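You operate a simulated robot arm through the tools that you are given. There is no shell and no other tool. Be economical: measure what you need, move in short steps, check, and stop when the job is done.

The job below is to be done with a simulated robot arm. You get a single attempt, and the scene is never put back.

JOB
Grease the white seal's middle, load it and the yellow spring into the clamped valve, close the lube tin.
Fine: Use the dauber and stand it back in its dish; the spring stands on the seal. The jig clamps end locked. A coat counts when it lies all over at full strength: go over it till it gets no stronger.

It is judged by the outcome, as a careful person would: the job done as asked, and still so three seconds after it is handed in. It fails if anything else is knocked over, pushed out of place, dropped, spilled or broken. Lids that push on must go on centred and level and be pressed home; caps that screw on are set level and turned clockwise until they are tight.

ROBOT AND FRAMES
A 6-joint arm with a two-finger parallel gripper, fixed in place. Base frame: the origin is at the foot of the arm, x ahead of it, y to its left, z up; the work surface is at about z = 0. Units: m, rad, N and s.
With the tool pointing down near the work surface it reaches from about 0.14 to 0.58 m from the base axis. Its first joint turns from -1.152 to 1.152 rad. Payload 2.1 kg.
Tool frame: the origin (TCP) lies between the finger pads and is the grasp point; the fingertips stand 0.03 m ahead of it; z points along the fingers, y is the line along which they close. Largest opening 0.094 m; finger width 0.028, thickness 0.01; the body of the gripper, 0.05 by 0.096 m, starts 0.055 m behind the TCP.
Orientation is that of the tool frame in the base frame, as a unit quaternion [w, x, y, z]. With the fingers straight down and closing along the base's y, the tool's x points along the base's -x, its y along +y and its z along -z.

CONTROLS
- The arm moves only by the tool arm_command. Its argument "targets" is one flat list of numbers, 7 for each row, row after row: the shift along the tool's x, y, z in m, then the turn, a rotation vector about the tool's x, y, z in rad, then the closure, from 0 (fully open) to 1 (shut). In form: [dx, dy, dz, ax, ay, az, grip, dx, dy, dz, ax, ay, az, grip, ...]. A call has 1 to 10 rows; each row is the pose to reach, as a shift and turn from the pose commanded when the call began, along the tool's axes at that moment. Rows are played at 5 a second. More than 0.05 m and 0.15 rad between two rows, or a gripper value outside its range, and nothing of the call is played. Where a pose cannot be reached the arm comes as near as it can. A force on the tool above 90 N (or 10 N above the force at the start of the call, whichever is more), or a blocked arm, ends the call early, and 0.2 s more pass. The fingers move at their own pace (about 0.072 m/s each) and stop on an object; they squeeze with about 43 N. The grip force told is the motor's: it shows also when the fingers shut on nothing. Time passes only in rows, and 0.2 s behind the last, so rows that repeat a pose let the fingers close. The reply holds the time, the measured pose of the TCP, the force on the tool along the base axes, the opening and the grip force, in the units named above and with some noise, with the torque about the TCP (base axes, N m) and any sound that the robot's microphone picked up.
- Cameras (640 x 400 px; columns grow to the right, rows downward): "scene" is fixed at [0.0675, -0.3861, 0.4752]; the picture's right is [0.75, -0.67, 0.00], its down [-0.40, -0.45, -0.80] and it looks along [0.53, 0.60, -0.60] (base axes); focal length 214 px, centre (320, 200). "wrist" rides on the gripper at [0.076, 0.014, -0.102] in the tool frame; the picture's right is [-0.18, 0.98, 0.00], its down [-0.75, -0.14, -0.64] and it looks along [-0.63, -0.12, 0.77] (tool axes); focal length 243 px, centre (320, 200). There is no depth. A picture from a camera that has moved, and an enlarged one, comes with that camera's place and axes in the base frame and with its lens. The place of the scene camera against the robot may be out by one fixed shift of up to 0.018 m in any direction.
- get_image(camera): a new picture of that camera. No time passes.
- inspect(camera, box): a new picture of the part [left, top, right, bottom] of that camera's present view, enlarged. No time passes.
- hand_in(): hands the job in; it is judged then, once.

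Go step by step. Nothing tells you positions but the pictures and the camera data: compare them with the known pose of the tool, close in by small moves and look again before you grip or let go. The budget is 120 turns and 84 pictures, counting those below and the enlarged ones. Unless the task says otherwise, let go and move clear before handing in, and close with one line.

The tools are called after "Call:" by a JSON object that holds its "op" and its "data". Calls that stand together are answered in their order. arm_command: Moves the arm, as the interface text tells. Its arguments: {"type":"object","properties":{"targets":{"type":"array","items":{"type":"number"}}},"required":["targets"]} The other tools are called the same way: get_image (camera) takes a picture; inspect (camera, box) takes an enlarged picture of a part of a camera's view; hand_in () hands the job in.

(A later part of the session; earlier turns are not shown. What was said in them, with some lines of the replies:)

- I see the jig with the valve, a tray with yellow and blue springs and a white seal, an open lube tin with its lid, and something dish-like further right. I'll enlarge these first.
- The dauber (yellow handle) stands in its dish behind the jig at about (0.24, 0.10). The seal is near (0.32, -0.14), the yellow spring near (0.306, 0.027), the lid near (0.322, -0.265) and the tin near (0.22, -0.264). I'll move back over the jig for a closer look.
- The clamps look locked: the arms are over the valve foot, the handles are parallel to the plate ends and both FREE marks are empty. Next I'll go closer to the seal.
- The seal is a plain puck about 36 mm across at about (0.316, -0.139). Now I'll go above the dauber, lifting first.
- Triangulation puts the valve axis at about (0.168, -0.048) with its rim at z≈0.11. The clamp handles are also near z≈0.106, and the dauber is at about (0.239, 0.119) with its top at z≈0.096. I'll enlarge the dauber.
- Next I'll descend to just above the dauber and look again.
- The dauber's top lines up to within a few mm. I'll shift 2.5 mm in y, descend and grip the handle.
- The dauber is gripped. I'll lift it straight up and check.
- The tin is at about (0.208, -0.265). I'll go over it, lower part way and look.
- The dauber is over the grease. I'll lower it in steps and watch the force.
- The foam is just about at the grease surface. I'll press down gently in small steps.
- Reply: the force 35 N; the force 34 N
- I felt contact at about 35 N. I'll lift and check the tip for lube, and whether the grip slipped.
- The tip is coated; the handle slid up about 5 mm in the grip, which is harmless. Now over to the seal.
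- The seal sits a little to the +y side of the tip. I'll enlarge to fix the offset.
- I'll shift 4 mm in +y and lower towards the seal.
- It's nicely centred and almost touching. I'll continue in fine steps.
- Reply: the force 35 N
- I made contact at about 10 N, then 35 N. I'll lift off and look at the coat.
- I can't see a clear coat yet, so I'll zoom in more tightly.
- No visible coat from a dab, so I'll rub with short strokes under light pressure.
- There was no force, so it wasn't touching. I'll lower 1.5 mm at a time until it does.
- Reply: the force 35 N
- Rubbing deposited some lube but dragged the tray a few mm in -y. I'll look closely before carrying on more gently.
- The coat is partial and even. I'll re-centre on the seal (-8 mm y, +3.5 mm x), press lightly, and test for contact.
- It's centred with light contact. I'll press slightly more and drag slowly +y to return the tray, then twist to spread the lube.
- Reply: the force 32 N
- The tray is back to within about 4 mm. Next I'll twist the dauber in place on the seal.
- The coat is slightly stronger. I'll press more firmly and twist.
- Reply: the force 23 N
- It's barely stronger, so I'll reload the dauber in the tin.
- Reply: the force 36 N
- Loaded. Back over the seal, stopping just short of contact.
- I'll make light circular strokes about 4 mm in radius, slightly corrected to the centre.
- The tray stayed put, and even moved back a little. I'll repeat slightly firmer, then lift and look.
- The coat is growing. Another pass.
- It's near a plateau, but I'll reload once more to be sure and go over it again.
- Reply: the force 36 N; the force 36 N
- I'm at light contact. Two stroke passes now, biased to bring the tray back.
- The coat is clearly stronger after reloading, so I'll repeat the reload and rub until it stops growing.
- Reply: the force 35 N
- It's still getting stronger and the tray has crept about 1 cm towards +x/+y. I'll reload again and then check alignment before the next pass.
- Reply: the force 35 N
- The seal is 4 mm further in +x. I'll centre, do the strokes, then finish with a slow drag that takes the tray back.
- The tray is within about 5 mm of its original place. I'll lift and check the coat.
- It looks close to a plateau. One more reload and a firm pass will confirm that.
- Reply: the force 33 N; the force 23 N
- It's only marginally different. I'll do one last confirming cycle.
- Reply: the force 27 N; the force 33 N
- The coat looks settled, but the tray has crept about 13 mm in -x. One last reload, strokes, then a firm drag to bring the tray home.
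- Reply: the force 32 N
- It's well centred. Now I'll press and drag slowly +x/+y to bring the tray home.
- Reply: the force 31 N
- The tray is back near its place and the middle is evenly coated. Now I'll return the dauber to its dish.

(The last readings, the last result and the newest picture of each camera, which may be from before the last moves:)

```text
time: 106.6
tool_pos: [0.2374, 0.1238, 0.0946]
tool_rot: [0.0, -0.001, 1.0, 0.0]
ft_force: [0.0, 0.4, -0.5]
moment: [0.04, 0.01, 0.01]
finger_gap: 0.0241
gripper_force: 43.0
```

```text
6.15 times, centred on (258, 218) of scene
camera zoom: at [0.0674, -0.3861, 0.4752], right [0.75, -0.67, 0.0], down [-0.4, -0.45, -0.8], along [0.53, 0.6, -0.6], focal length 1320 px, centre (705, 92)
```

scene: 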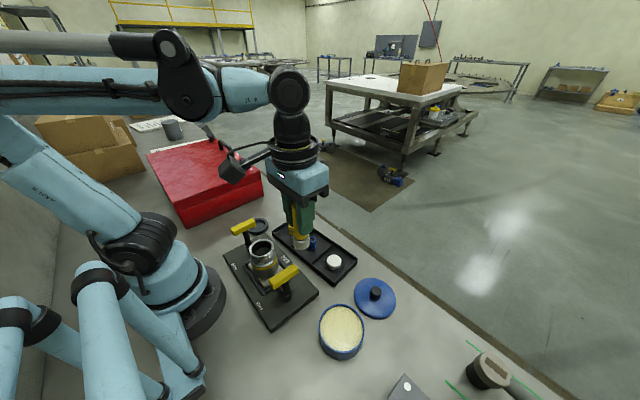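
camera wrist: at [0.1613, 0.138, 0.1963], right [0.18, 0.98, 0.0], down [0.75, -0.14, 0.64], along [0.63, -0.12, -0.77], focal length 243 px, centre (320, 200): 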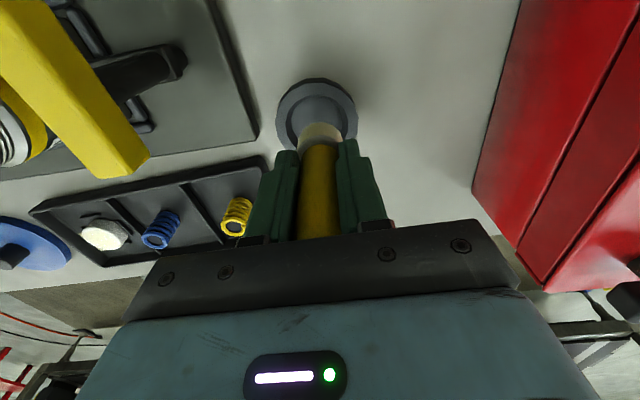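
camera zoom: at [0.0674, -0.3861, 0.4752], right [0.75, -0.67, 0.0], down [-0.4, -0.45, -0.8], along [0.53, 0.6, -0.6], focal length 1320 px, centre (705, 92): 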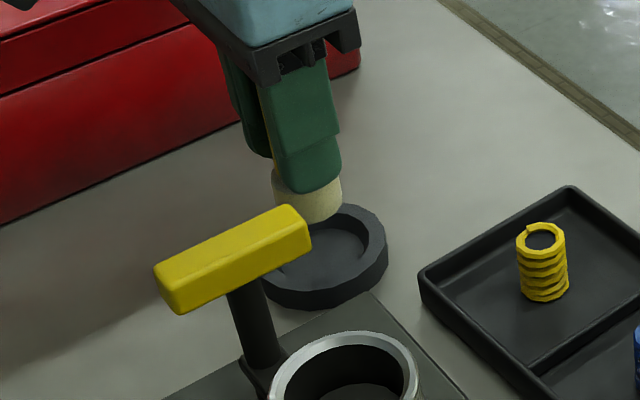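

It's aligned as at pick-up. I'll lower it gently until it touches.

Call:
{"op": "arm_command", "data": {"targets": [0, -0.0015, 0.012, 0, 0, 0, 0.9, 0, -0.0015, 0.024, 0, 0, 0, 0.9, 0, -0.0015, 0.028, 0, 0, 0, 0.9]}}

Call:
{"op": "arm_command", "data": {"targets": [0, 0, 0.002, 0, 0, 0, 0.9, 0, 0, 0.003, 0, 0, 0, 0.9]}}

Call:
{"op": "inspect", "data": {"camera": "scene", "box": [225, 185, 290, 250]}}

```text
time: 107.4
tool_pos: [0.2389, 0.1214, 0.0679]
tool_rot: [0.0, 0.0, 1.0, 0.0]
ft_force: [0.3, -0.1, -0.8]
moment: [0.01, -0.01, -0.03]
finger_gap: 0.0239
gripper_force: 43.0
```

```text
time: 108.0
tool_pos: [0.2389, 0.1226, 0.0653]
tool_rot: [-0.001, 0.0, 1.0, 0.0]
ft_force: [0.5, -0.4, -0.7]
moment: [-0.01, 0.01, -0.02]
finger_gap: 0.0239
gripper_force: 43.1
```

```text
6.15 times, centred on (258, 218) of scene
camera zoom: at [0.0675, -0.3861, 0.4752], right [0.75, -0.67, 0.0], down [-0.4, -0.45, -0.8], along [0.53, 0.6, -0.6], focal length 1320 px, centre (705, 92)
```

zoom: 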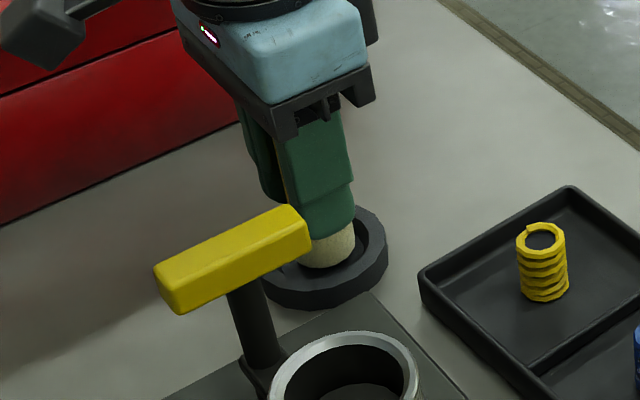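

Call:
{"op": "arm_command", "data": {"targets": [0, 0, 0.0015, 0, 0, 0, 0.9, 0, 0, 0.003, 0, 0, 0, 0.9]}}

Call:
{"op": "arm_command", "data": {"targets": [0, 0, 0.0015, 0, 0, 0, 0.9]}}

```text
time: 108.6
tool_pos: [0.2385, 0.1201, 0.0635]
tool_rot: [0.001, 0.0, 1.0, 0.0]
ft_force: [-0.6, 0.4, -0.6]
moment: [0.0, -0.01, -0.01]
finger_gap: 0.0239
gripper_force: 42.8
```

```text
time: 109.0
tool_pos: [0.2396, 0.1204, 0.0627]
tool_rot: [0.0, 0.0, 1.0, 0.0]
ft_force: [-3.0, 0.7, 29.2]
moment: [0.04, -0.07, -0.02]
finger_gap: 0.0235
gripper_force: 42.9
```

It's on the dish floor. I'll ease off, release and rise straight up.

Call:
{"op": "arm_command", "data": {"targets": [0, 0, -0.0007, 0, 0, 0, 0.9, 0, 0, -0.0007, 0, 0, 0, 0.6, 0, 0, -0.0007, 0, 0, 0, 0.2, 0, 0, -0.0007, 0, 0, 0, 0.2, 0, 0, -0.02, 0, 0, 0, 0.2, 0, 0, -0.06, 0, 0, 0, 0.2, 0, 0, -0.105, 0, 0, 0, 0.2, 0, 0, -0.14, 0, 0, 0, 0.2, 0, 0, -0.14, 0, 0, 0, 0.2]}}

Call:
{"op": "inspect", "data": {"camera": "scene", "box": [225, 180, 365, 290]}}

```text
time: 111.0
tool_pos: [0.2362, 0.1226, 0.2032]
tool_rot: [0.0, 0.001, 1.0, 0.0]
ft_force: [0.2, -0.7, -0.1]
moment: [-0.01, -0.03, -0.02]
finger_gap: 0.0752
gripper_force: 0.1
```

```text
3.64 times, centred on (295, 235) of scene
camera zoom: at [0.0675, -0.3861, 0.4752], right [0.75, -0.67, 0.0], down [-0.4, -0.45, -0.8], along [0.53, 0.6, -0.6], focal length 780 px, centre (411, 73)
```

zoom: 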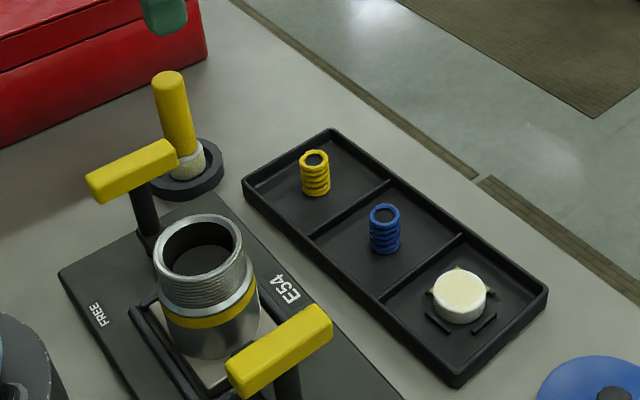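

The dauber stands in its dish. Now I'll go above the seal and look.

Call:
{"op": "arm_command", "data": {"targets": [-0.013, -0.043, 0, 0, 0, 0, 0.2, -0.027, -0.086, 0, 0, 0, 0, 0.2, -0.041, -0.129, 0, 0, 0, 0, 0.2, -0.054, -0.172, 0, 0, 0, 0, 0.2, -0.068, -0.215, 0, 0, 0, 0, 0.2, -0.0806, -0.254, 0, 0, 0, 0, 0.2, -0.0806, -0.254, 0.045, 0, 0, 0, 0.2, -0.0806, -0.254, 0.09, 0, 0, 0, 0.2, -0.0806, -0.254, 0.12, 0, 0, 0, 0.2, -0.0806, -0.254, 0.12, 0, 0, 0, 0.2]}}

Call:
{"op": "get_image", "data": {"camera": "wrist"}}

```text
time: 113.2
tool_pos: [0.3176, -0.1335, 0.0841]
tool_rot: [0.001, 0.001, 1.0, 0.0]
ft_force: [0.7, -1.1, -0.3]
moment: [0.02, 0.0, 0.01]
finger_gap: 0.0754
gripper_force: 0.1
```

```text
18 pictures are left
camera wrist: at [0.2404, -0.1195, 0.1844], right [0.18, 0.98, 0.0], down [0.75, -0.14, 0.64], along [0.63, -0.12, -0.77], focal length 243 px, centre (320, 200)
```

wrist: 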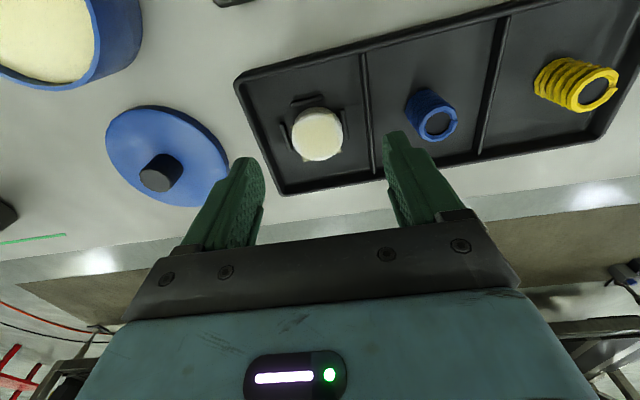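

The seal is nearly under the TCP. I'll narrow the fingers to clear the tray divider, correct 2 mm and descend, keeping the tips above the ribs.

Call:
{"op": "arm_command", "data": {"targets": [-0.002, -0.002, 0, 0, 0, 0, 0.42, -0.002, -0.002, 0.0, 0, 0, 0, 0.42, -0.002, -0.002, 0.025, 0, 0, 0, 0.42, -0.002, -0.002, 0.038, 0, 0, 0, 0.42, -0.002, -0.002, 0.038, 0, 0, 0, 0.42]}}

Call:
{"op": "get_image", "data": {"camera": "wrist"}}

Call:
{"op": "inspect", "data": {"camera": "scene", "box": [300, 230, 370, 300]}}

```text
time: 114.4
tool_pos: [0.3192, -0.1375, 0.0424]
tool_rot: [0.001, 0.0, 1.0, 0.0]
ft_force: [-1.4, -0.6, -0.5]
moment: [0.0, 0.01, -0.02]
finger_gap: 0.0547
gripper_force: 0.1
```

```text
17 pictures are left
camera wrist: at [0.2437, -0.123, 0.1448], right [0.18, 0.98, 0.0], down [0.75, -0.14, 0.64], along [0.63, -0.12, -0.77], focal length 243 px, centre (320, 200)
```

wrist: 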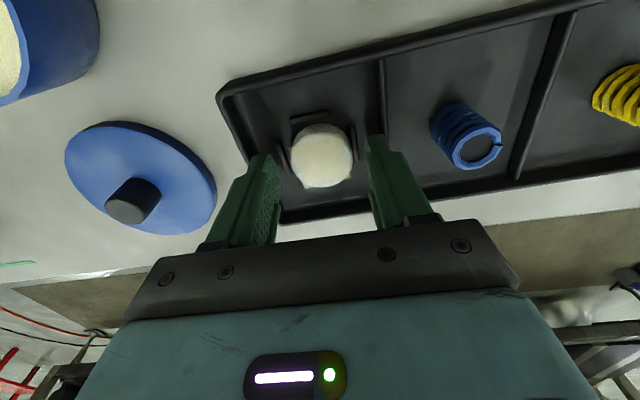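

```text
5.71 times, centred on (335, 265) of scene
camera zoom: at [0.0674, -0.3861, 0.4752], right [0.75, -0.67, 0.0], down [-0.4, -0.45, -0.8], along [0.53, 0.6, -0.6], focal length 1226 px, centre (234, -171)
```

zoom: 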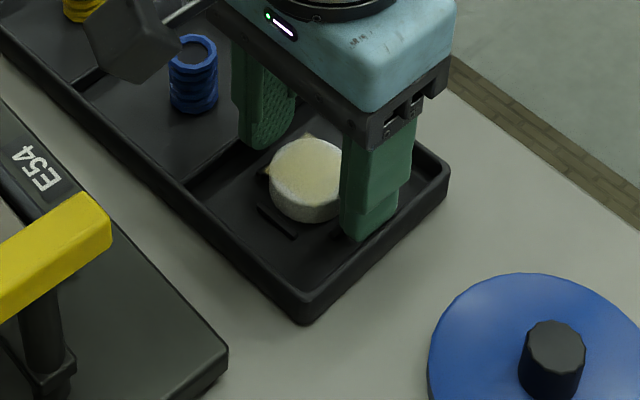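

The seal is centred in y and about 3 mm back in x. I'll correct, lower 2 mm and close.

Call:
{"op": "arm_command", "data": {"targets": [0.003, 0.0005, 0.0, 0, 0, 0, 0.42, 0.003, 0.0005, 0.002, 0, 0, 0, 0.42, 0.003, 0.0005, 0.002, 0, 0, 0, 0.55, 0.003, 0.0005, 0.002, 0, 0, 0, 0.7, 0.003, 0.0005, 0.002, 0, 0, 0, 0.9, 0.003, 0.0005, 0.002, 0, 0, 0, 0.9]}}

Call:
{"op": "arm_command", "data": {"targets": [0, 0, -0.01, 0, 0, 0, 0.9, 0, 0, -0.04, 0, 0, 0, 0.9, 0, 0, -0.085, 0, 0, 0, 0.9, 0, 0, -0.13, 0, 0, 0, 0.9, 0, 0, -0.13, 0, 0, 0, 0.9]}}

Call:
{"op": "get_image", "data": {"camera": "wrist"}}

```text
time: 115.8
tool_pos: [0.3187, -0.136, 0.0405]
tool_rot: [0.001, 0.0, 1.0, -0.001]
ft_force: [0.1, -0.3, 0.0]
moment: [-0.03, -0.01, -0.04]
finger_gap: 0.0357
gripper_force: 43.1
```

```text
time: 117.0
tool_pos: [0.3168, -0.1328, 0.174]
tool_rot: [0.0, 0.0, 1.0, 0.0]
ft_force: [0.0, -0.1, 0.8]
moment: [-0.02, 0.02, 0.04]
finger_gap: 0.0357
gripper_force: 43.1
```

```text
15 pictures are left
camera wrist: at [0.2405, -0.1193, 0.275], right [0.18, 0.98, 0.0], down [0.75, -0.14, 0.64], along [0.63, -0.12, -0.77], focal length 243 px, centre (320, 200)
```

wrist: 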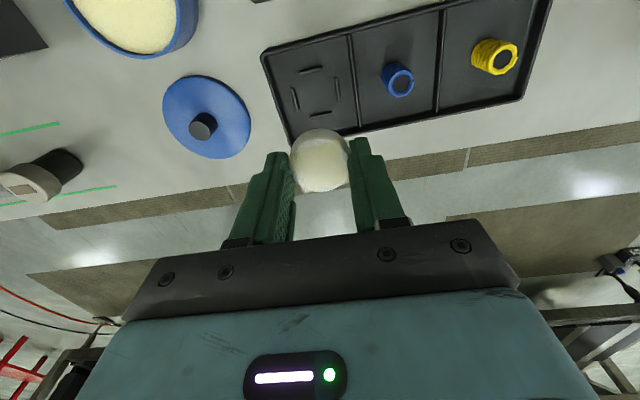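

The seal is gripped well (35.7 mm). Next is over the valve at a safe height, then a look.

Call:
{"op": "arm_command", "data": {"targets": [0, 0, -0.045, 0, 0, 0, 0.9, 0.037, 0.0215, -0.048, 0, 0, 0, 0.9, 0.074, 0.043, -0.048, 0, 0, 0, 0.9, 0.111, 0.065, -0.048, 0, 0, 0, 0.9, 0.148, 0.087, -0.048, 0, 0, 0, 0.9, 0.148, 0.087, -0.048, 0, 0, 0, 0.9, 0.148, 0.087, -0.03, 0, 0, 0, 0.9, 0.148, 0.087, -0.013, 0, 0, 0, 0.9, 0.148, 0.087, -0.013, 0, 0, 0, 0.9]}}

Call:
{"op": "get_image", "data": {"camera": "wrist"}}

Call:
{"op": "inspect", "data": {"camera": "scene", "box": [225, 190, 310, 290]}}

```text
time: 119.0
tool_pos: [0.1702, -0.0474, 0.1867]
tool_rot: [0.0, -0.001, 1.0, 0.0]
ft_force: [0.0, 0.1, -0.7]
moment: [-0.02, -0.01, -0.01]
finger_gap: 0.0354
gripper_force: 43.1
```

```text
14 pictures are left
camera wrist: at [0.0929, -0.0331, 0.2889], right [0.18, 0.98, 0.0], down [0.75, -0.14, 0.64], along [0.63, -0.12, -0.77], focal length 243 px, centre (320, 200)
```

wrist: 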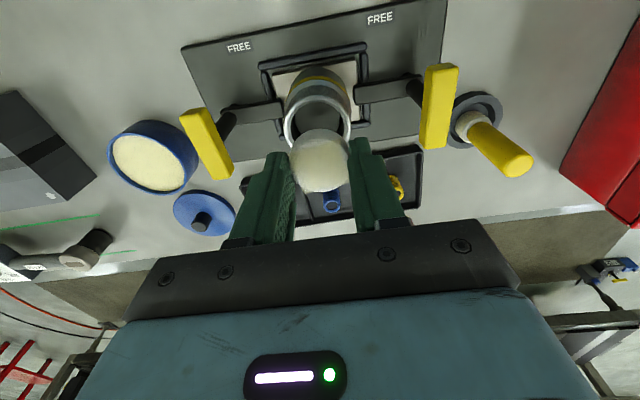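

```text
4.00 times, centred on (268, 240) of scene
camera zoom: at [0.0674, -0.3861, 0.4752], right [0.75, -0.67, 0.0], down [-0.4, -0.45, -0.8], along [0.53, 0.6, -0.6], focal length 858 px, centre (530, 40)
```

zoom: 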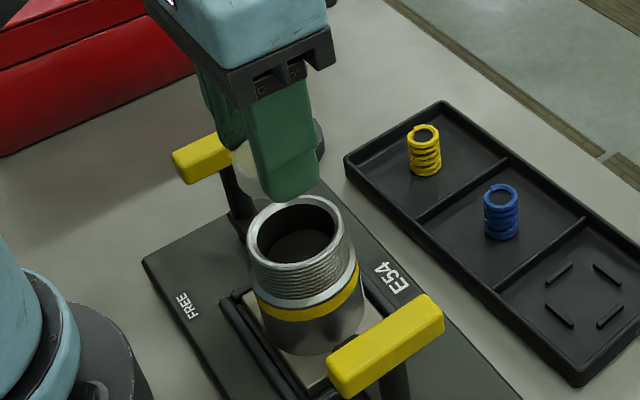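

Call:
{"op": "inspect", "data": {"camera": "wrist", "box": [260, 70, 380, 195]}}

```text
3.20 times, centred on (320, 132) of wrist
camera zoom: at [0.0929, -0.0331, 0.2889], right [0.18, 0.98, 0.0], down [0.75, -0.14, 0.64], along [0.63, -0.12, -0.77], focal length 776 px, centre (320, 416)
```

zoom: 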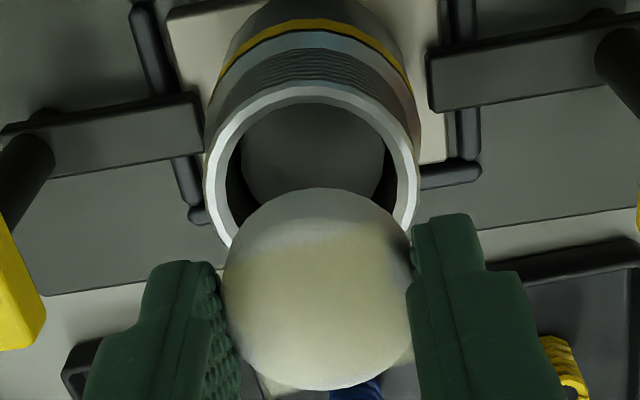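

The rim is at z≈0.1125 and the bore centre is about 3 mm in -x from the seal. I'll correct and lower to just above the rim.

Call:
{"op": "arm_command", "data": {"targets": [0.003, -0.001, 0.0, 0, 0, 0, 0.9, 0.003, -0.001, 0.02, 0, 0, 0, 0.9, 0.003, -0.001, 0.033, 0, 0, 0, 0.9, 0.003, -0.001, 0.033, 0, 0, 0, 0.9]}}

Call:
{"op": "inspect", "data": {"camera": "wrist", "box": [260, 70, 380, 195]}}

Call:
{"op": "inspect", "data": {"camera": "scene", "box": [235, 205, 295, 265]}}

```text
time: 120.0
tool_pos: [0.1664, -0.0488, 0.1518]
tool_rot: [-0.001, -0.001, 1.0, 0.0]
ft_force: [-0.8, -0.2, -0.4]
moment: [-0.01, -0.01, 0.0]
finger_gap: 0.0358
gripper_force: 43.4
```

```text
3.20 times, centred on (320, 132) of wrist
camera zoom: at [0.0903, -0.0349, 0.254], right [0.18, 0.98, 0.0], down [0.75, -0.14, 0.64], along [0.63, -0.12, -0.77], focal length 776 px, centre (320, 416)
```

zoom: 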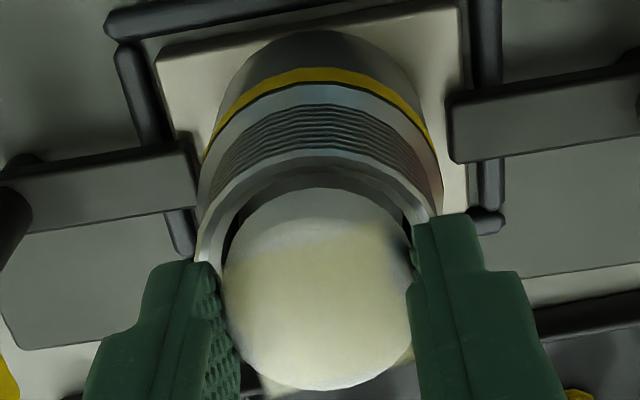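

```text
6.67 times, centred on (265, 235) of scene
camera zoom: at [0.0675, -0.3861, 0.4752], right [0.75, -0.67, 0.0], down [-0.4, -0.45, -0.8], along [0.53, 0.6, -0.6], focal length 1430 px, centre (687, -33)
```

zoom: 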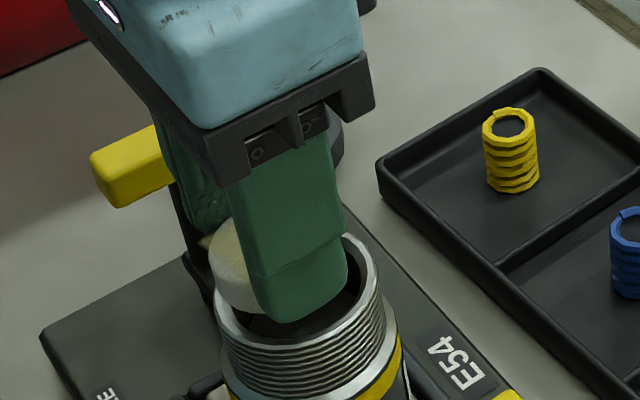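

The alignment is good. I'll lower gently into the bore with force checks.

Call:
{"op": "arm_command", "data": {"targets": [0, 0, 0.002, 0, 0, 0, 0.9, 0, 0, 0.004, 0, 0, 0, 0.9, 0, 0, 0.005, 0, 0, 0, 0.9]}}

Call:
{"op": "arm_command", "data": {"targets": [0, 0, 0.0015, 0, 0, 0, 0.9, 0, 0, 0.003, 0, 0, 0, 0.9]}}

```text
time: 120.8
tool_pos: [0.1669, -0.0494, 0.1478]
tool_rot: [0.001, 0.001, 1.0, 0.001]
ft_force: [0.8, 0.4, -0.8]
moment: [0.01, -0.01, 0.01]
finger_gap: 0.0354
gripper_force: 42.7
```

```text
time: 121.4
tool_pos: [0.1674, -0.0494, 0.1443]
tool_rot: [0.0, 0.0, 1.0, 0.0]
ft_force: [0.1, -1.1, -0.4]
moment: [-0.03, -0.03, 0.01]
finger_gap: 0.0357
gripper_force: 42.6
```

Call:
{"op": "arm_command", "data": {"targets": [0, 0, 0.001, 0, 0, 0, 0.9, 0, 0, 0.002, 0, 0, 0, 0.9]}}

Call:
{"op": "inspect", "data": {"camera": "scene", "box": [235, 205, 295, 265]}}

```text
time: 122.0
tool_pos: [0.1682, -0.0491, 0.1419]
tool_rot: [0.001, 0.0, 1.0, 0.0]
ft_force: [3.6, 1.0, 17.4]
moment: [0.09, 0.15, -0.06]
finger_gap: 0.0359
gripper_force: 42.8
```

```text
6.67 times, centred on (265, 235) of scene
camera zoom: at [0.0674, -0.3861, 0.4752], right [0.75, -0.67, 0.0], down [-0.4, -0.45, -0.8], along [0.53, 0.6, -0.6], focal length 1430 px, centre (687, -33)
```

zoom: 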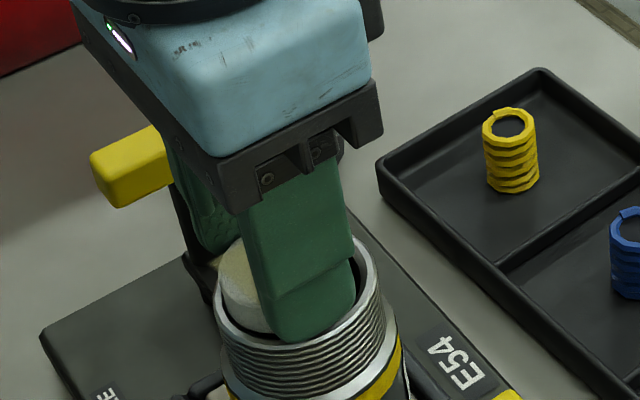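

The fingertips are on the rim with the seal's lower part inside the bore. I'll ease up 1 mm and release.

Call:
{"op": "arm_command", "data": {"targets": [0, 0, -0.001, 0, 0, 0, 0.9, 0, 0, -0.001, 0, 0, 0, 0.6, 0, 0, -0.001, 0, 0, 0, 0.45, 0, 0, -0.001, 0, 0, 0, 0.4, 0, 0, -0.001, 0, 0, 0, 0.4, 0, 0, -0.02, 0, 0, 0, 0.4, 0, 0, -0.05, 0, 0, 0, 0.4, 0, 0, -0.05, 0, 0, 0, 0.4]}}

Call:
{"op": "get_image", "data": {"camera": "wrist"}}

```text
time: 123.8
tool_pos: [0.1672, -0.0501, 0.1922]
tool_rot: [-0.001, 0.0, 1.0, 0.0]
ft_force: [0.0, -0.2, -0.3]
moment: [0.01, 0.01, 0.01]
finger_gap: 0.0563
gripper_force: 0.0
```

```text
8 pictures are left
camera wrist: at [0.0904, -0.0358, 0.2941], right [0.18, 0.98, 0.0], down [0.75, -0.14, 0.64], along [0.63, -0.12, -0.77], focal length 243 px, centre (320, 200)
```

wrist: 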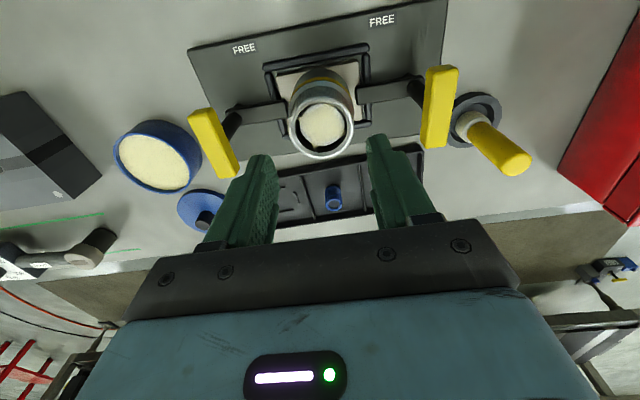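

The seal is in the bore. I'll check that it sits level and how deep.

Call:
{"op": "inspect", "data": {"camera": "wrist", "box": [270, 80, 370, 170]}}

```text
4.44 times, centred on (320, 125) of wrist
camera zoom: at [0.0904, -0.0358, 0.2941], right [0.18, 0.98, 0.0], down [0.75, -0.14, 0.64], along [0.63, -0.12, -0.77], focal length 1078 px, centre (320, 533)
```

zoom: 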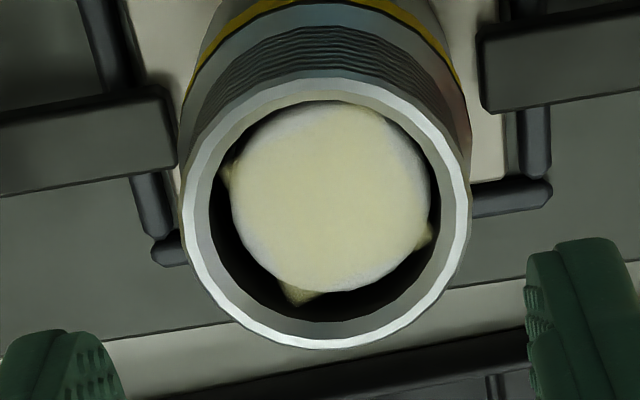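

The seal is seated level, about 6 mm below the rim. Next I'll go above the yellow spring.

Call:
{"op": "arm_command", "data": {"targets": [-0.036, 0.02, 0, 0, 0, 0, 0.42, -0.072, 0.04, 0, 0, 0, 0, 0.42, -0.108, 0.06, 0, 0, 0, 0, 0.42, -0.143, 0.081, 0, 0, 0, 0, 0.42, -0.143, 0.081, 0.045, 0, 0, 0, 0.42, -0.143, 0.081, 0.085, 0, 0, 0, 0.42, -0.143, 0.081, 0.107, 0, 0, 0, 0.42, -0.143, 0.081, 0.107, 0, 0, 0, 0.42]}}

Call:
{"op": "get_image", "data": {"camera": "wrist"}}

```text
time: 125.6
tool_pos: [0.3113, 0.0298, 0.086]
tool_rot: [0.0, 0.0, 1.0, 0.0]
ft_force: [0.5, 0.2, -0.1]
moment: [0.04, 0.02, 0.04]
finger_gap: 0.0546
gripper_force: 0.0
```

```text
6 pictures are left
camera wrist: at [0.2351, 0.0444, 0.187], right [0.18, 0.98, 0.0], down [0.75, -0.14, 0.64], along [0.63, -0.12, -0.77], focal length 243 px, centre (320, 200)
```

wrist: 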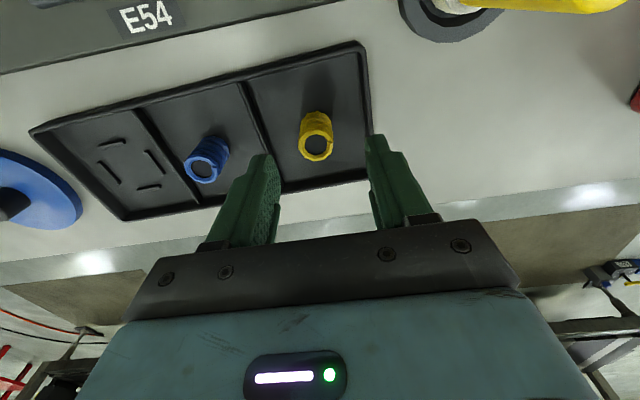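

The spring stands about 3 mm to -y and 2 mm to +x. I'll correct, descend, grip its upper part and lift.

Call:
{"op": "arm_command", "data": {"targets": [-0.002, -0.003, 0.0, 0, 0, 0, 0.42, -0.002, -0.003, 0.02, 0, 0, 0, 0.42, -0.002, -0.003, 0.037, 0, 0, 0, 0.42, -0.002, -0.003, 0.037, 0, 0, 0, 0.42, -0.002, -0.003, 0.037, 0, 0, 0, 0.6, -0.002, -0.003, 0.037, 0, 0, 0, 0.75, -0.002, -0.003, 0.037, 0, 0, 0, 0.9, -0.002, -0.003, 0.037, 0, 0, 0, 0.9, -0.002, -0.003, 0.037, 0, 0, 0, 0.9]}}

```text
time: 127.6
tool_pos: [0.3135, 0.0294, 0.0486]
tool_rot: [0.001, 0.001, 1.0, 0.001]
ft_force: [1.6, 13.7, 41.2]
moment: [1.23, -0.03, -0.03]
finger_gap: 0.0226
gripper_force: 43.4
```

There's an unexpected upward load of about 41 N. I'll look before doing anything.

Call:
{"op": "inspect", "data": {"camera": "scene", "box": [255, 195, 345, 285]}}

```text
4.44 times, centred on (300, 240) of scene
camera zoom: at [0.0673, -0.3861, 0.4752], right [0.75, -0.67, 0.0], down [-0.4, -0.45, -0.8], along [0.53, 0.6, -0.6], focal length 953 px, centre (409, 22)
```

zoom: 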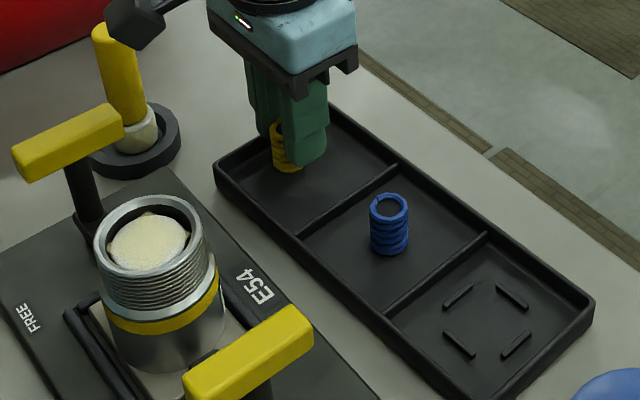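

Nothing else is touched; the spring just seems wedged against the tray floor. I'll lift slowly.

Call:
{"op": "arm_command", "data": {"targets": [0, 0, -0.002, 0, 0, 0, 0.9, 0, 0, -0.004, 0, 0, 0, 0.9]}}

Call:
{"op": "arm_command", "data": {"targets": [0, 0, -0.02, 0, 0, 0, 0.9, 0, 0, -0.06, 0, 0, 0, 0.9, 0, 0, -0.105, 0, 0, 0, 0.9, 0, 0, -0.15, 0, 0, 0, 0.9, 0, 0, -0.15, 0, 0, 0, 0.9]}}

```text
time: 128.2
tool_pos: [0.31, 0.0274, 0.0535]
tool_rot: [0.001, 0.0, 1.0, -0.001]
ft_force: [-0.2, 0.0, 0.0]
moment: [-0.01, -0.03, -0.01]
finger_gap: 0.0221
gripper_force: 43.1
```

```text
time: 129.4
tool_pos: [0.3105, 0.0295, 0.203]
tool_rot: [0.0, 0.0, 1.0, -0.001]
ft_force: [-0.5, -0.4, -0.8]
moment: [-0.03, 0.02, 0.03]
finger_gap: 0.0229
gripper_force: 42.8
```

The spring is held. Now over the valve.

Call:
{"op": "arm_command", "data": {"targets": [0.036, -0.019, 0, 0, 0, 0, 0.9, 0.072, -0.038, 0, 0, 0, 0, 0.9, 0.108, -0.058, 0, 0, 0, 0, 0.9, 0.1435, -0.0768, 0, 0, 0, 0, 0.9, 0.1435, -0.0768, 0.02, 0, 0, 0, 0.9, 0.1435, -0.0768, 0.022, 0, 0, 0, 0.9]}}

Call:
{"op": "inspect", "data": {"camera": "wrist", "box": [250, 70, 390, 210]}}

```text
time: 130.8
tool_pos: [0.1677, -0.0486, 0.1782]
tool_rot: [0.0, 0.0, 1.0, -0.001]
ft_force: [0.5, -0.3, -0.3]
moment: [0.0, 0.01, 0.0]
finger_gap: 0.0229
gripper_force: 42.9
```

```text
2.86 times, centred on (320, 140) of wrist
camera zoom: at [0.0912, -0.0347, 0.2808], right [0.18, 0.98, 0.0], down [0.75, -0.14, 0.64], along [0.63, -0.12, -0.77], focal length 693 px, centre (320, 371)
```

zoom: 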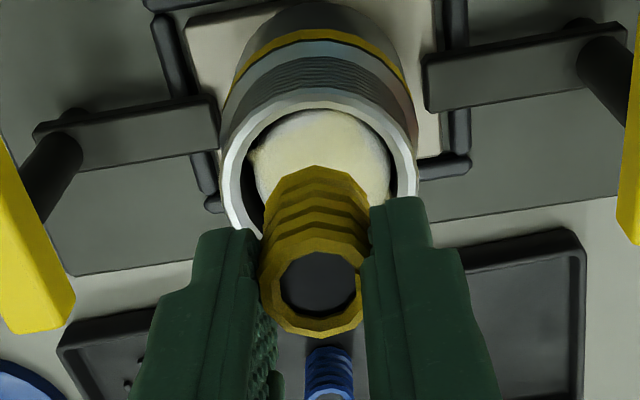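

The spring is over the bore and upright. I'll lower to just above the seal, then feel for contact.

Call:
{"op": "arm_command", "data": {"targets": [0, 0, 0.008, 0, 0, 0, 0.9, 0, 0, 0.015, 0, 0, 0, 0.9, 0, 0, 0.018, 0, 0, 0, 0.9]}}

Call:
{"op": "arm_command", "data": {"targets": [0, 0, 0.0015, 0, 0, 0, 0.9, 0, 0, 0.003, 0, 0, 0, 0.9]}}

Call:
{"op": "arm_command", "data": {"targets": [0, 0, 0.0015, 0, 0, 0, 0.9]}}

```text
time: 131.6
tool_pos: [0.169, -0.048, 0.1614]
tool_rot: [0.0, 0.0, 1.0, 0.0]
ft_force: [-0.6, -0.2, -0.3]
moment: [0.0, 0.0, 0.01]
finger_gap: 0.0228
gripper_force: 42.8
```

```text
time: 132.2
tool_pos: [0.1705, -0.0486, 0.1586]
tool_rot: [0.0, 0.0, 1.0, 0.0]
ft_force: [1.0, 0.4, -0.5]
moment: [0.01, 0.01, -0.04]
finger_gap: 0.0228
gripper_force: 42.8
```

```text
time: 132.6
tool_pos: [0.1694, -0.0487, 0.1569]
tool_rot: [0.0, 0.0, 1.0, 0.0]
ft_force: [-0.1, 0.0, 0.6]
moment: [-0.02, 0.03, 0.01]
finger_gap: 0.0229
gripper_force: 42.9
```

Call:
{"op": "arm_command", "data": {"targets": [0, 0, 0.0015, 0, 0, 0, 0.9]}}

Call:
{"op": "arm_command", "data": {"targets": [0, 0, 0.0015, 0, 0, 0, 0.9]}}

Call:
{"op": "arm_command", "data": {"targets": [0, 0, 0.0015, 0, 0, 0, 0.9]}}

```text
time: 133.0
tool_pos: [0.1689, -0.0481, 0.1559]
tool_rot: [0.0, -0.001, 1.0, 0.0]
ft_force: [0.4, -0.4, -0.4]
moment: [-0.01, -0.02, -0.01]
finger_gap: 0.0229
gripper_force: 43.1
```

```text
time: 133.4
tool_pos: [0.1686, -0.0469, 0.1535]
tool_rot: [0.001, 0.0, 1.0, 0.0]
ft_force: [0.0, -0.6, -0.1]
moment: [-0.02, -0.03, 0.02]
finger_gap: 0.0229
gripper_force: 43.0
```

```text
time: 133.8
tool_pos: [0.1686, -0.0475, 0.1536]
tool_rot: [0.0, 0.001, 1.0, 0.0]
ft_force: [-0.4, 0.0, -0.5]
moment: [0.01, -0.02, 0.03]
finger_gap: 0.0228
gripper_force: 42.8
```

Call:
{"op": "arm_command", "data": {"targets": [0, 0, 0.0015, 0, 0, 0, 0.9, 0, 0, 0.0025, 0, 0, 0, 0.9]}}

Call:
{"op": "arm_command", "data": {"targets": [0, 0, 0.0015, 0, 0, 0, 0.9]}}

Call:
{"op": "arm_command", "data": {"targets": [0, 0, 0.0015, 0, 0, 0, 0.9]}}

```text
time: 134.4
tool_pos: [0.1682, -0.0471, 0.1512]
tool_rot: [0.0, 0.0, 1.0, 0.0]
ft_force: [0.6, -0.5, -1.1]
moment: [0.02, -0.04, 0.02]
finger_gap: 0.0228
gripper_force: 43.3
```

```text
time: 134.8
tool_pos: [0.1676, -0.0462, 0.149]
tool_rot: [0.001, 0.0, 1.0, 0.001]
ft_force: [-0.1, 0.3, 0.0]
moment: [-0.03, -0.01, 0.04]
finger_gap: 0.0226
gripper_force: 42.8
```

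```text
time: 135.2
tool_pos: [0.1678, -0.047, 0.1476]
tool_rot: [0.001, 0.0, 1.0, 0.0]
ft_force: [0.0, 0.2, -0.7]
moment: [-0.02, -0.01, 0.01]
finger_gap: 0.0226
gripper_force: 42.9
```

Call:
{"op": "arm_command", "data": {"targets": [0, 0, 0.0015, 0, 0, 0, 0.9]}}

Call:
{"op": "arm_command", "data": {"targets": [0, 0, 0.0012, 0, 0, 0, 0.9]}}

Call:
{"op": "arm_command", "data": {"targets": [0, 0, 0.001, 0, 0, 0, 0.9]}}

```text
time: 135.6
tool_pos: [0.1683, -0.0484, 0.1448]
tool_rot: [0.0, 0.0, 1.0, 0.0]
ft_force: [-0.5, -0.1, 3.2]
moment: [-0.03, 0.02, -0.03]
finger_gap: 0.0226
gripper_force: 42.8
```

```text
time: 136.0
tool_pos: [0.1682, -0.0474, 0.1443]
tool_rot: [0.0, 0.0, 1.0, 0.0]
ft_force: [-1.2, -1.0, 3.7]
moment: [-0.02, 0.04, -0.01]
finger_gap: 0.0228
gripper_force: 43.1
```

```text
time: 136.4
tool_pos: [0.1678, -0.0475, 0.1428]
tool_rot: [0.0, 0.0, 1.0, -0.001]
ft_force: [-1.8, -2.0, 4.2]
moment: [-0.07, 0.11, -0.02]
finger_gap: 0.0223
gripper_force: 43.2
```

The spring is now standing on the seal, with a soft compliant force of 3–4 N. I'll ease back to neutral, release and rise.

Call:
{"op": "arm_command", "data": {"targets": [0, 0, -0.001, 0, 0, 0, 0.9, 0, 0, -0.002, 0, 0, 0, 0.9, 0, 0, -0.002, 0, 0, 0, 0.7, 0, 0, -0.002, 0, 0, 0, 0.55, 0, 0, -0.002, 0, 0, 0, 0.45, 0, 0, -0.002, 0, 0, 0, 0.45, 0, 0, -0.03, 0, 0, 0, 0.45, 0, 0, -0.075, 0, 0, 0, 0.45, 0, 0, -0.075, 0, 0, 0, 0.45]}}

Call:
{"op": "inspect", "data": {"camera": "scene", "box": [200, 190, 420, 370]}}

```text
time: 138.4
tool_pos: [0.1677, -0.046, 0.2175]
tool_rot: [0.0, 0.0, 1.0, 0.001]
ft_force: [0.2, 0.1, 0.2]
moment: [-0.01, 0.03, 0.03]
finger_gap: 0.0516
gripper_force: 0.0
```

```text
2.22 times, centred on (310, 280) of scene
camera zoom: at [0.0675, -0.3861, 0.4752], right [0.75, -0.67, 0.0], down [-0.4, -0.45, -0.8], along [0.53, 0.6, -0.6], focal length 477 px, centre (342, 22)
```

zoom: 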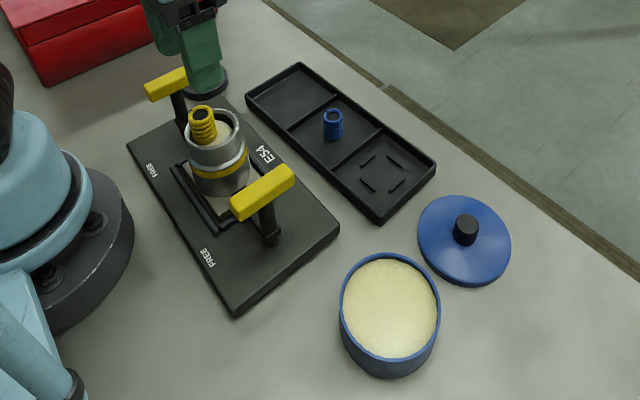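

The spring stands upright on the seal inside the valve and everything else is in place. Now the lid: first an unobstructed look at the tin from directly above.

Call:
{"op": "arm_command", "data": {"targets": [-0.008, -0.043, 0, 0, 0, 0, 0.45, -0.016, -0.086, 0, 0, 0, 0, 0.45, -0.023, -0.13, 0, 0, 0, 0, 0.45, -0.031, -0.173, 0, 0, 0, 0, 0.45, -0.0385, -0.216, 0, 0, 0, 0, 0.45, -0.0385, -0.216, 0.03, 0, 0, 0, 0.45, -0.0385, -0.216, 0.05, 0, 0, 0, 0.45, -0.0385, -0.216, 0.05, 0, 0, 0, 0.45]}}

Call:
{"op": "get_image", "data": {"camera": "wrist"}}

```text
time: 140.2
tool_pos: [0.2078, -0.265, 0.1697]
tool_rot: [0.0, 0.0, 1.0, 0.0]
ft_force: [0.0, -0.5, -0.2]
moment: [-0.02, 0.03, 0.0]
finger_gap: 0.0519
gripper_force: 0.1
```

```text
2 pictures are left
camera wrist: at [0.131, -0.2504, 0.2706], right [0.18, 0.98, 0.0], down [0.75, -0.14, 0.64], along [0.63, -0.12, -0.77], focal length 243 px, centre (320, 200)
```

wrist: 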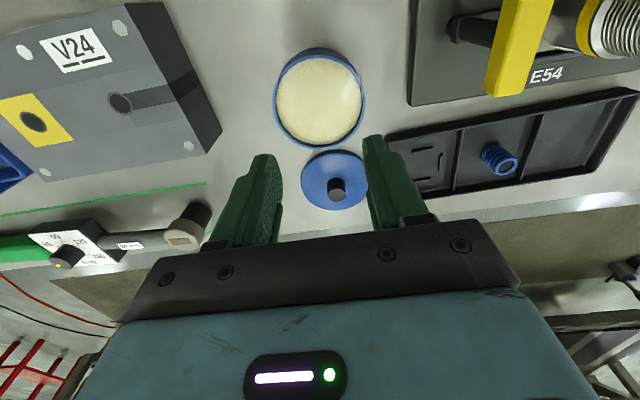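

The tin lies exactly under (0.208, -0.265), and the lid knob is near (0.318, -0.262). I'll go above the lid.

Call:
{"op": "arm_command", "data": {"targets": [-0.037, 0.001, 0, 0, 0, 0, 0.45, -0.074, 0.002, 0, 0, 0, 0, 0.45, -0.111, 0.003, 0, 0, 0, 0, 0.45, -0.111, 0.003, 0.04, 0, 0, 0, 0.45, -0.111, 0.003, 0.079, 0, 0, 0, 0.45, -0.111, 0.003, 0.079, 0, 0, 0, 0.45]}}

Call:
{"op": "get_image", "data": {"camera": "wrist"}}

```text
time: 141.6
tool_pos: [0.3218, -0.2615, 0.0886]
tool_rot: [0.0, 0.0, 1.0, 0.0]
ft_force: [-0.3, -0.6, -0.5]
moment: [0.02, 0.03, -0.01]
finger_gap: 0.0514
gripper_force: 0.0
```

```text
1 pictures are left
camera wrist: at [0.2449, -0.2472, 0.1902], right [0.18, 0.98, 0.0], down [0.75, -0.14, 0.64], along [0.63, -0.12, -0.77], focal length 243 px, centre (320, 200)
```

wrist: 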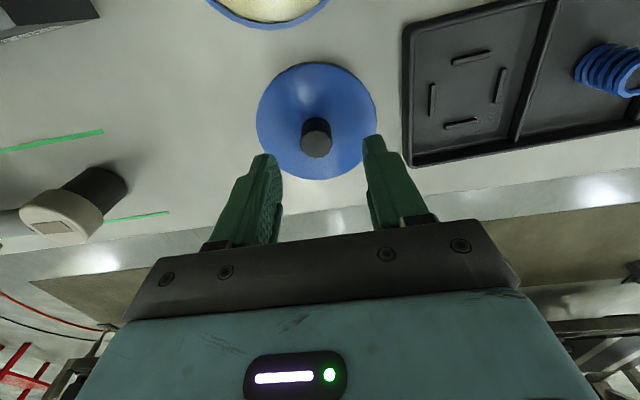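

The lid centre is 3 mm further in +x and 3 mm in -y. I'll correct, descend onto the knob and grip.

Call:
{"op": "arm_command", "data": {"targets": [-0.003, -0.0033, 0, 0, 0, 0, 0.45, -0.003, -0.0033, 0.02, 0, 0, 0, 0.45, -0.003, -0.0033, 0.038, 0, 0, 0, 0.45, -0.003, -0.0033, 0.043, 0, 0, 0, 0.45, -0.003, -0.0033, 0.043, 0, 0, 0, 0.45, -0.003, -0.0033, 0.043, 0, 0, 0, 0.65, -0.003, -0.0033, 0.043, 0, 0, 0, 0.8, -0.003, -0.0033, 0.043, 0, 0, 0, 0.95, -0.003, -0.0033, 0.043, 0, 0, 0, 0.95]}}

```text
time: 143.6
tool_pos: [0.3217, -0.2642, 0.0457]
tool_rot: [0.001, 0.001, 1.0, 0.0]
ft_force: [-0.5, -0.8, 0.0]
moment: [0.0, -0.01, -0.01]
finger_gap: 0.021
gripper_force: 42.4
```

The knob is gripped. I'll lift and carry the lid over the tin, stopping above it.

Call:
{"op": "arm_command", "data": {"targets": [0, 0, -0.02, 0, 0, 0, 0.95, 0, 0, -0.06, 0, 0, 0, 0.95, 0, 0, -0.09, 0, 0, 0, 0.95, 0.038, 0, -0.09, 0, 0, 0, 0.95, 0.077, 0, -0.09, 0, 0, 0, 0.95, 0.115, 0.0003, -0.09, 0, 0, 0, 0.95, 0.115, 0.0003, -0.09, 0, 0, 0, 0.95, 0.115, 0.0003, -0.06, 0, 0, 0, 0.95, 0.115, 0.0003, -0.046, 0, 0, 0, 0.95, 0.115, 0.0003, -0.046, 0, 0, 0, 0.95]}}

```text
time: 145.8
tool_pos: [0.2004, -0.2639, 0.0934]
tool_rot: [0.0, 0.001, 1.0, 0.0]
ft_force: [-0.2, -0.3, -0.4]
moment: [-0.03, -0.02, 0.01]
finger_gap: 0.0212
gripper_force: 43.2
```

The measured x reads low, so I'll take another reading with the pose held.

Call:
{"op": "arm_command", "data": {"targets": [0, 0, 0, 0, 0, 0, 0.95]}}

Call:
{"op": "arm_command", "data": {"targets": [0, 0, 0, 0, 0, 0, 0.95]}}

```text
time: 146.2
tool_pos: [0.2029, -0.2639, 0.0923]
tool_rot: [-0.001, 0.0, 1.0, 0.0]
ft_force: [0.7, 0.3, -0.5]
moment: [-0.04, 0.0, 0.06]
finger_gap: 0.0211
gripper_force: 42.8
```

```text
time: 146.6
tool_pos: [0.2027, -0.2635, 0.0926]
tool_rot: [0.0, 0.0, 1.0, 0.0]
ft_force: [0.7, -0.4, -0.2]
moment: [0.0, 0.01, 0.01]
finger_gap: 0.0211
gripper_force: 43.6
```

Call:
{"op": "arm_command", "data": {"targets": [-0.0035, -0.001, 0, 0, 0, 0, 0.95, -0.0035, -0.001, 0, 0, 0, 0, 0.95]}}

Call:
{"op": "arm_command", "data": {"targets": [0, 0, 0, 0, 0, 0, 0.95]}}

Call:
{"op": "inspect", "data": {"camera": "scene", "box": [290, 270, 400, 380]}}

```text
time: 147.2
tool_pos: [0.2073, -0.2653, 0.0942]
tool_rot: [0.0, 0.0, 1.0, 0.001]
ft_force: [0.4, 0.3, 0.4]
moment: [0.02, 0.0, -0.04]
finger_gap: 0.021
gripper_force: 42.5
```

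```text
time: 147.6
tool_pos: [0.2069, -0.2644, 0.0941]
tool_rot: [0.0, 0.0, 1.0, 0.0]
ft_force: [0.4, -0.1, 0.9]
moment: [0.0, -0.01, -0.01]
finger_gap: 0.0209
gripper_force: 43.1
```

```text
3.64 times, centred on (345, 325) of scene
camera zoom: at [0.0675, -0.3861, 0.4752], right [0.75, -0.67, 0.0], down [-0.4, -0.45, -0.8], along [0.53, 0.6, -0.6], focal length 780 px, centre (229, -254)
```

zoom: 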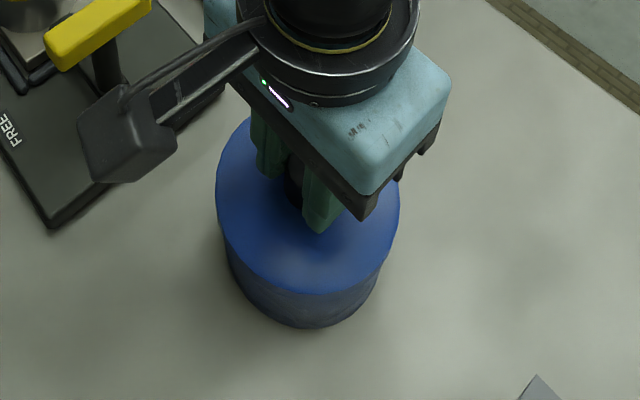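

The lid is over the tin, about 2 mm off in +y. I'll correct and lower in small steps, watching force and torque.

Call:
{"op": "arm_command", "data": {"targets": [0, -0.002, 0, 0, 0, 0, 0.95, 0, -0.002, 0.003, 0, 0, 0, 0.95, 0, -0.002, 0.005, 0, 0, 0, 0.95]}}

Call:
{"op": "arm_command", "data": {"targets": [0, 0, 0.001, 0, 0, 0, 0.95, 0, 0, 0.002, 0, 0, 0, 0.95]}}

Call:
{"op": "arm_command", "data": {"targets": [0, 0, 0.001, 0, 0, 0, 0.95, 0, 0, 0.002, 0, 0, 0, 0.95]}}

```text
time: 148.4
tool_pos: [0.2091, -0.2679, 0.088]
tool_rot: [-0.001, 0.0, 1.0, 0.0]
ft_force: [0.7, -0.3, -0.8]
moment: [0.02, -0.02, -0.01]
finger_gap: 0.0212
gripper_force: 43.3
```

```text
time: 149.0
tool_pos: [0.2098, -0.2679, 0.0862]
tool_rot: [0.0, 0.0, 1.0, 0.001]
ft_force: [-0.1, 0.6, -0.4]
moment: [0.02, -0.01, -0.03]
finger_gap: 0.0211
gripper_force: 43.0
```

```text
time: 149.6
tool_pos: [0.2104, -0.2676, 0.0829]
tool_rot: [0.0, 0.0, 1.0, 0.0]
ft_force: [0.8, 0.2, 0.3]
moment: [0.0, 0.01, 0.02]
finger_gap: 0.0214
gripper_force: 43.1
```

x has drifted to 0.210, so I'll trim back 2 mm and continue.

Call:
{"op": "arm_command", "data": {"targets": [0.002, 0.001, -0.001, 0, 0, 0, 0.95, 0.002, 0.001, 0.0, 0, 0, 0, 0.95]}}

Call:
{"op": "arm_command", "data": {"targets": [0, 0, 0.001, 0, 0, 0, 0.95, 0, 0, 0.0015, 0, 0, 0, 0.95]}}

Call:
{"op": "arm_command", "data": {"targets": [0, 0, 0.001, 0, 0, 0, 0.95, 0, 0, 0.0015, 0, 0, 0, 0.95]}}

```text
time: 150.2
tool_pos: [0.208, -0.2664, 0.0841]
tool_rot: [0.0, 0.0, 1.0, 0.0]
ft_force: [0.8, 0.4, -1.2]
moment: [0.0, 0.0, 0.0]
finger_gap: 0.021
gripper_force: 42.8
```

```text
time: 150.8
tool_pos: [0.2078, -0.2661, 0.0819]
tool_rot: [0.0, 0.0, 1.0, -0.001]
ft_force: [0.3, 0.6, -0.7]
moment: [-0.02, 0.0, -0.01]
finger_gap: 0.0213
gripper_force: 43.1
```

```text
time: 151.4
tool_pos: [0.2077, -0.2663, 0.0797]
tool_rot: [0.0, 0.0, 1.0, 0.001]
ft_force: [0.3, 0.2, -0.5]
moment: [-0.02, -0.02, 0.0]
finger_gap: 0.021
gripper_force: 42.8
```

Call:
{"op": "arm_command", "data": {"targets": [0, 0, 0.001, 0, 0, 0, 0.95, 0, 0, 0.0015, 0, 0, 0, 0.95]}}

Call:
{"op": "arm_command", "data": {"targets": [0, 0, 0.001, 0, 0, 0, 0.95]}}

Call:
{"op": "arm_command", "data": {"targets": [0, 0, 0.001, 0, 0, 0, 0.95]}}

```text
time: 152.0
tool_pos: [0.2084, -0.2662, 0.0801]
tool_rot: [0.0, 0.0, 1.0, 0.0]
ft_force: [-3.1, 2.1, 49.9]
moment: [0.09, -0.1, 0.01]
finger_gap: 0.0211
gripper_force: 42.4
heard: snap
```

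```text
time: 152.4
tool_pos: [0.2075, -0.2658, 0.0785]
tool_rot: [-0.001, 0.0, 1.0, 0.0]
ft_force: [-2.9, 3.2, 51.2]
moment: [0.17, -0.08, -0.01]
finger_gap: 0.0214
gripper_force: 42.3
```

```text
time: 152.8
tool_pos: [0.2078, -0.2664, 0.0773]
tool_rot: [0.001, 0.0, 1.0, 0.001]
ft_force: [-0.8, 5.1, 50.2]
moment: [0.15, -0.09, 0.01]
finger_gap: 0.0216
gripper_force: 43.3
```

I heard a snap and a level, firm stop at 50 N with negligible torque, so the lid is home. I'll release and retreat.

Call:
{"op": "arm_command", "data": {"targets": [0, 0, -0.001, 0, 0, 0, 0.95, 0, 0, -0.001, 0, 0, 0, 0.7, 0, 0, -0.001, 0, 0, 0, 0.45, 0, 0, -0.001, 0, 0, 0, 0.45, 0, 0, -0.02, 0, 0, 0, 0.45, 0, 0, -0.06, 0, 0, 0, 0.45, 0, 0, -0.105, 0, 0, 0, 0.45, 0, 0, -0.15, 0, 0, 0, 0.45, 0, 0, -0.15, 0, 0, 0, 0.45]}}

```text
time: 154.8
tool_pos: [0.204, -0.2682, 0.226]
tool_rot: [0.001, 0.0, 1.0, -0.001]
ft_force: [0.2, 0.1, -0.4]
moment: [-0.01, -0.01, 0.04]
finger_gap: 0.0514
gripper_force: 0.0
```

The gripper is clear of everything and no pictures are left. The jig clamps were never touched and stay locked, so I'm handing in.

Call:
{"op": "hand_in", "data": {}}

```text
The job is handed in.
```

I greased the seal's middle, loaded the seal and yellow spring into the valve, stood the dauber back in its dish, snapped the lube tin shut and left the clamps locked. I judged the coat's full strength only by eye. The spring stands off-centre on the seal. The parts tray ended about 5 mm from where it started. I had no picture left to check the closed lid; a snap and a firm stop are the evidence it is home.
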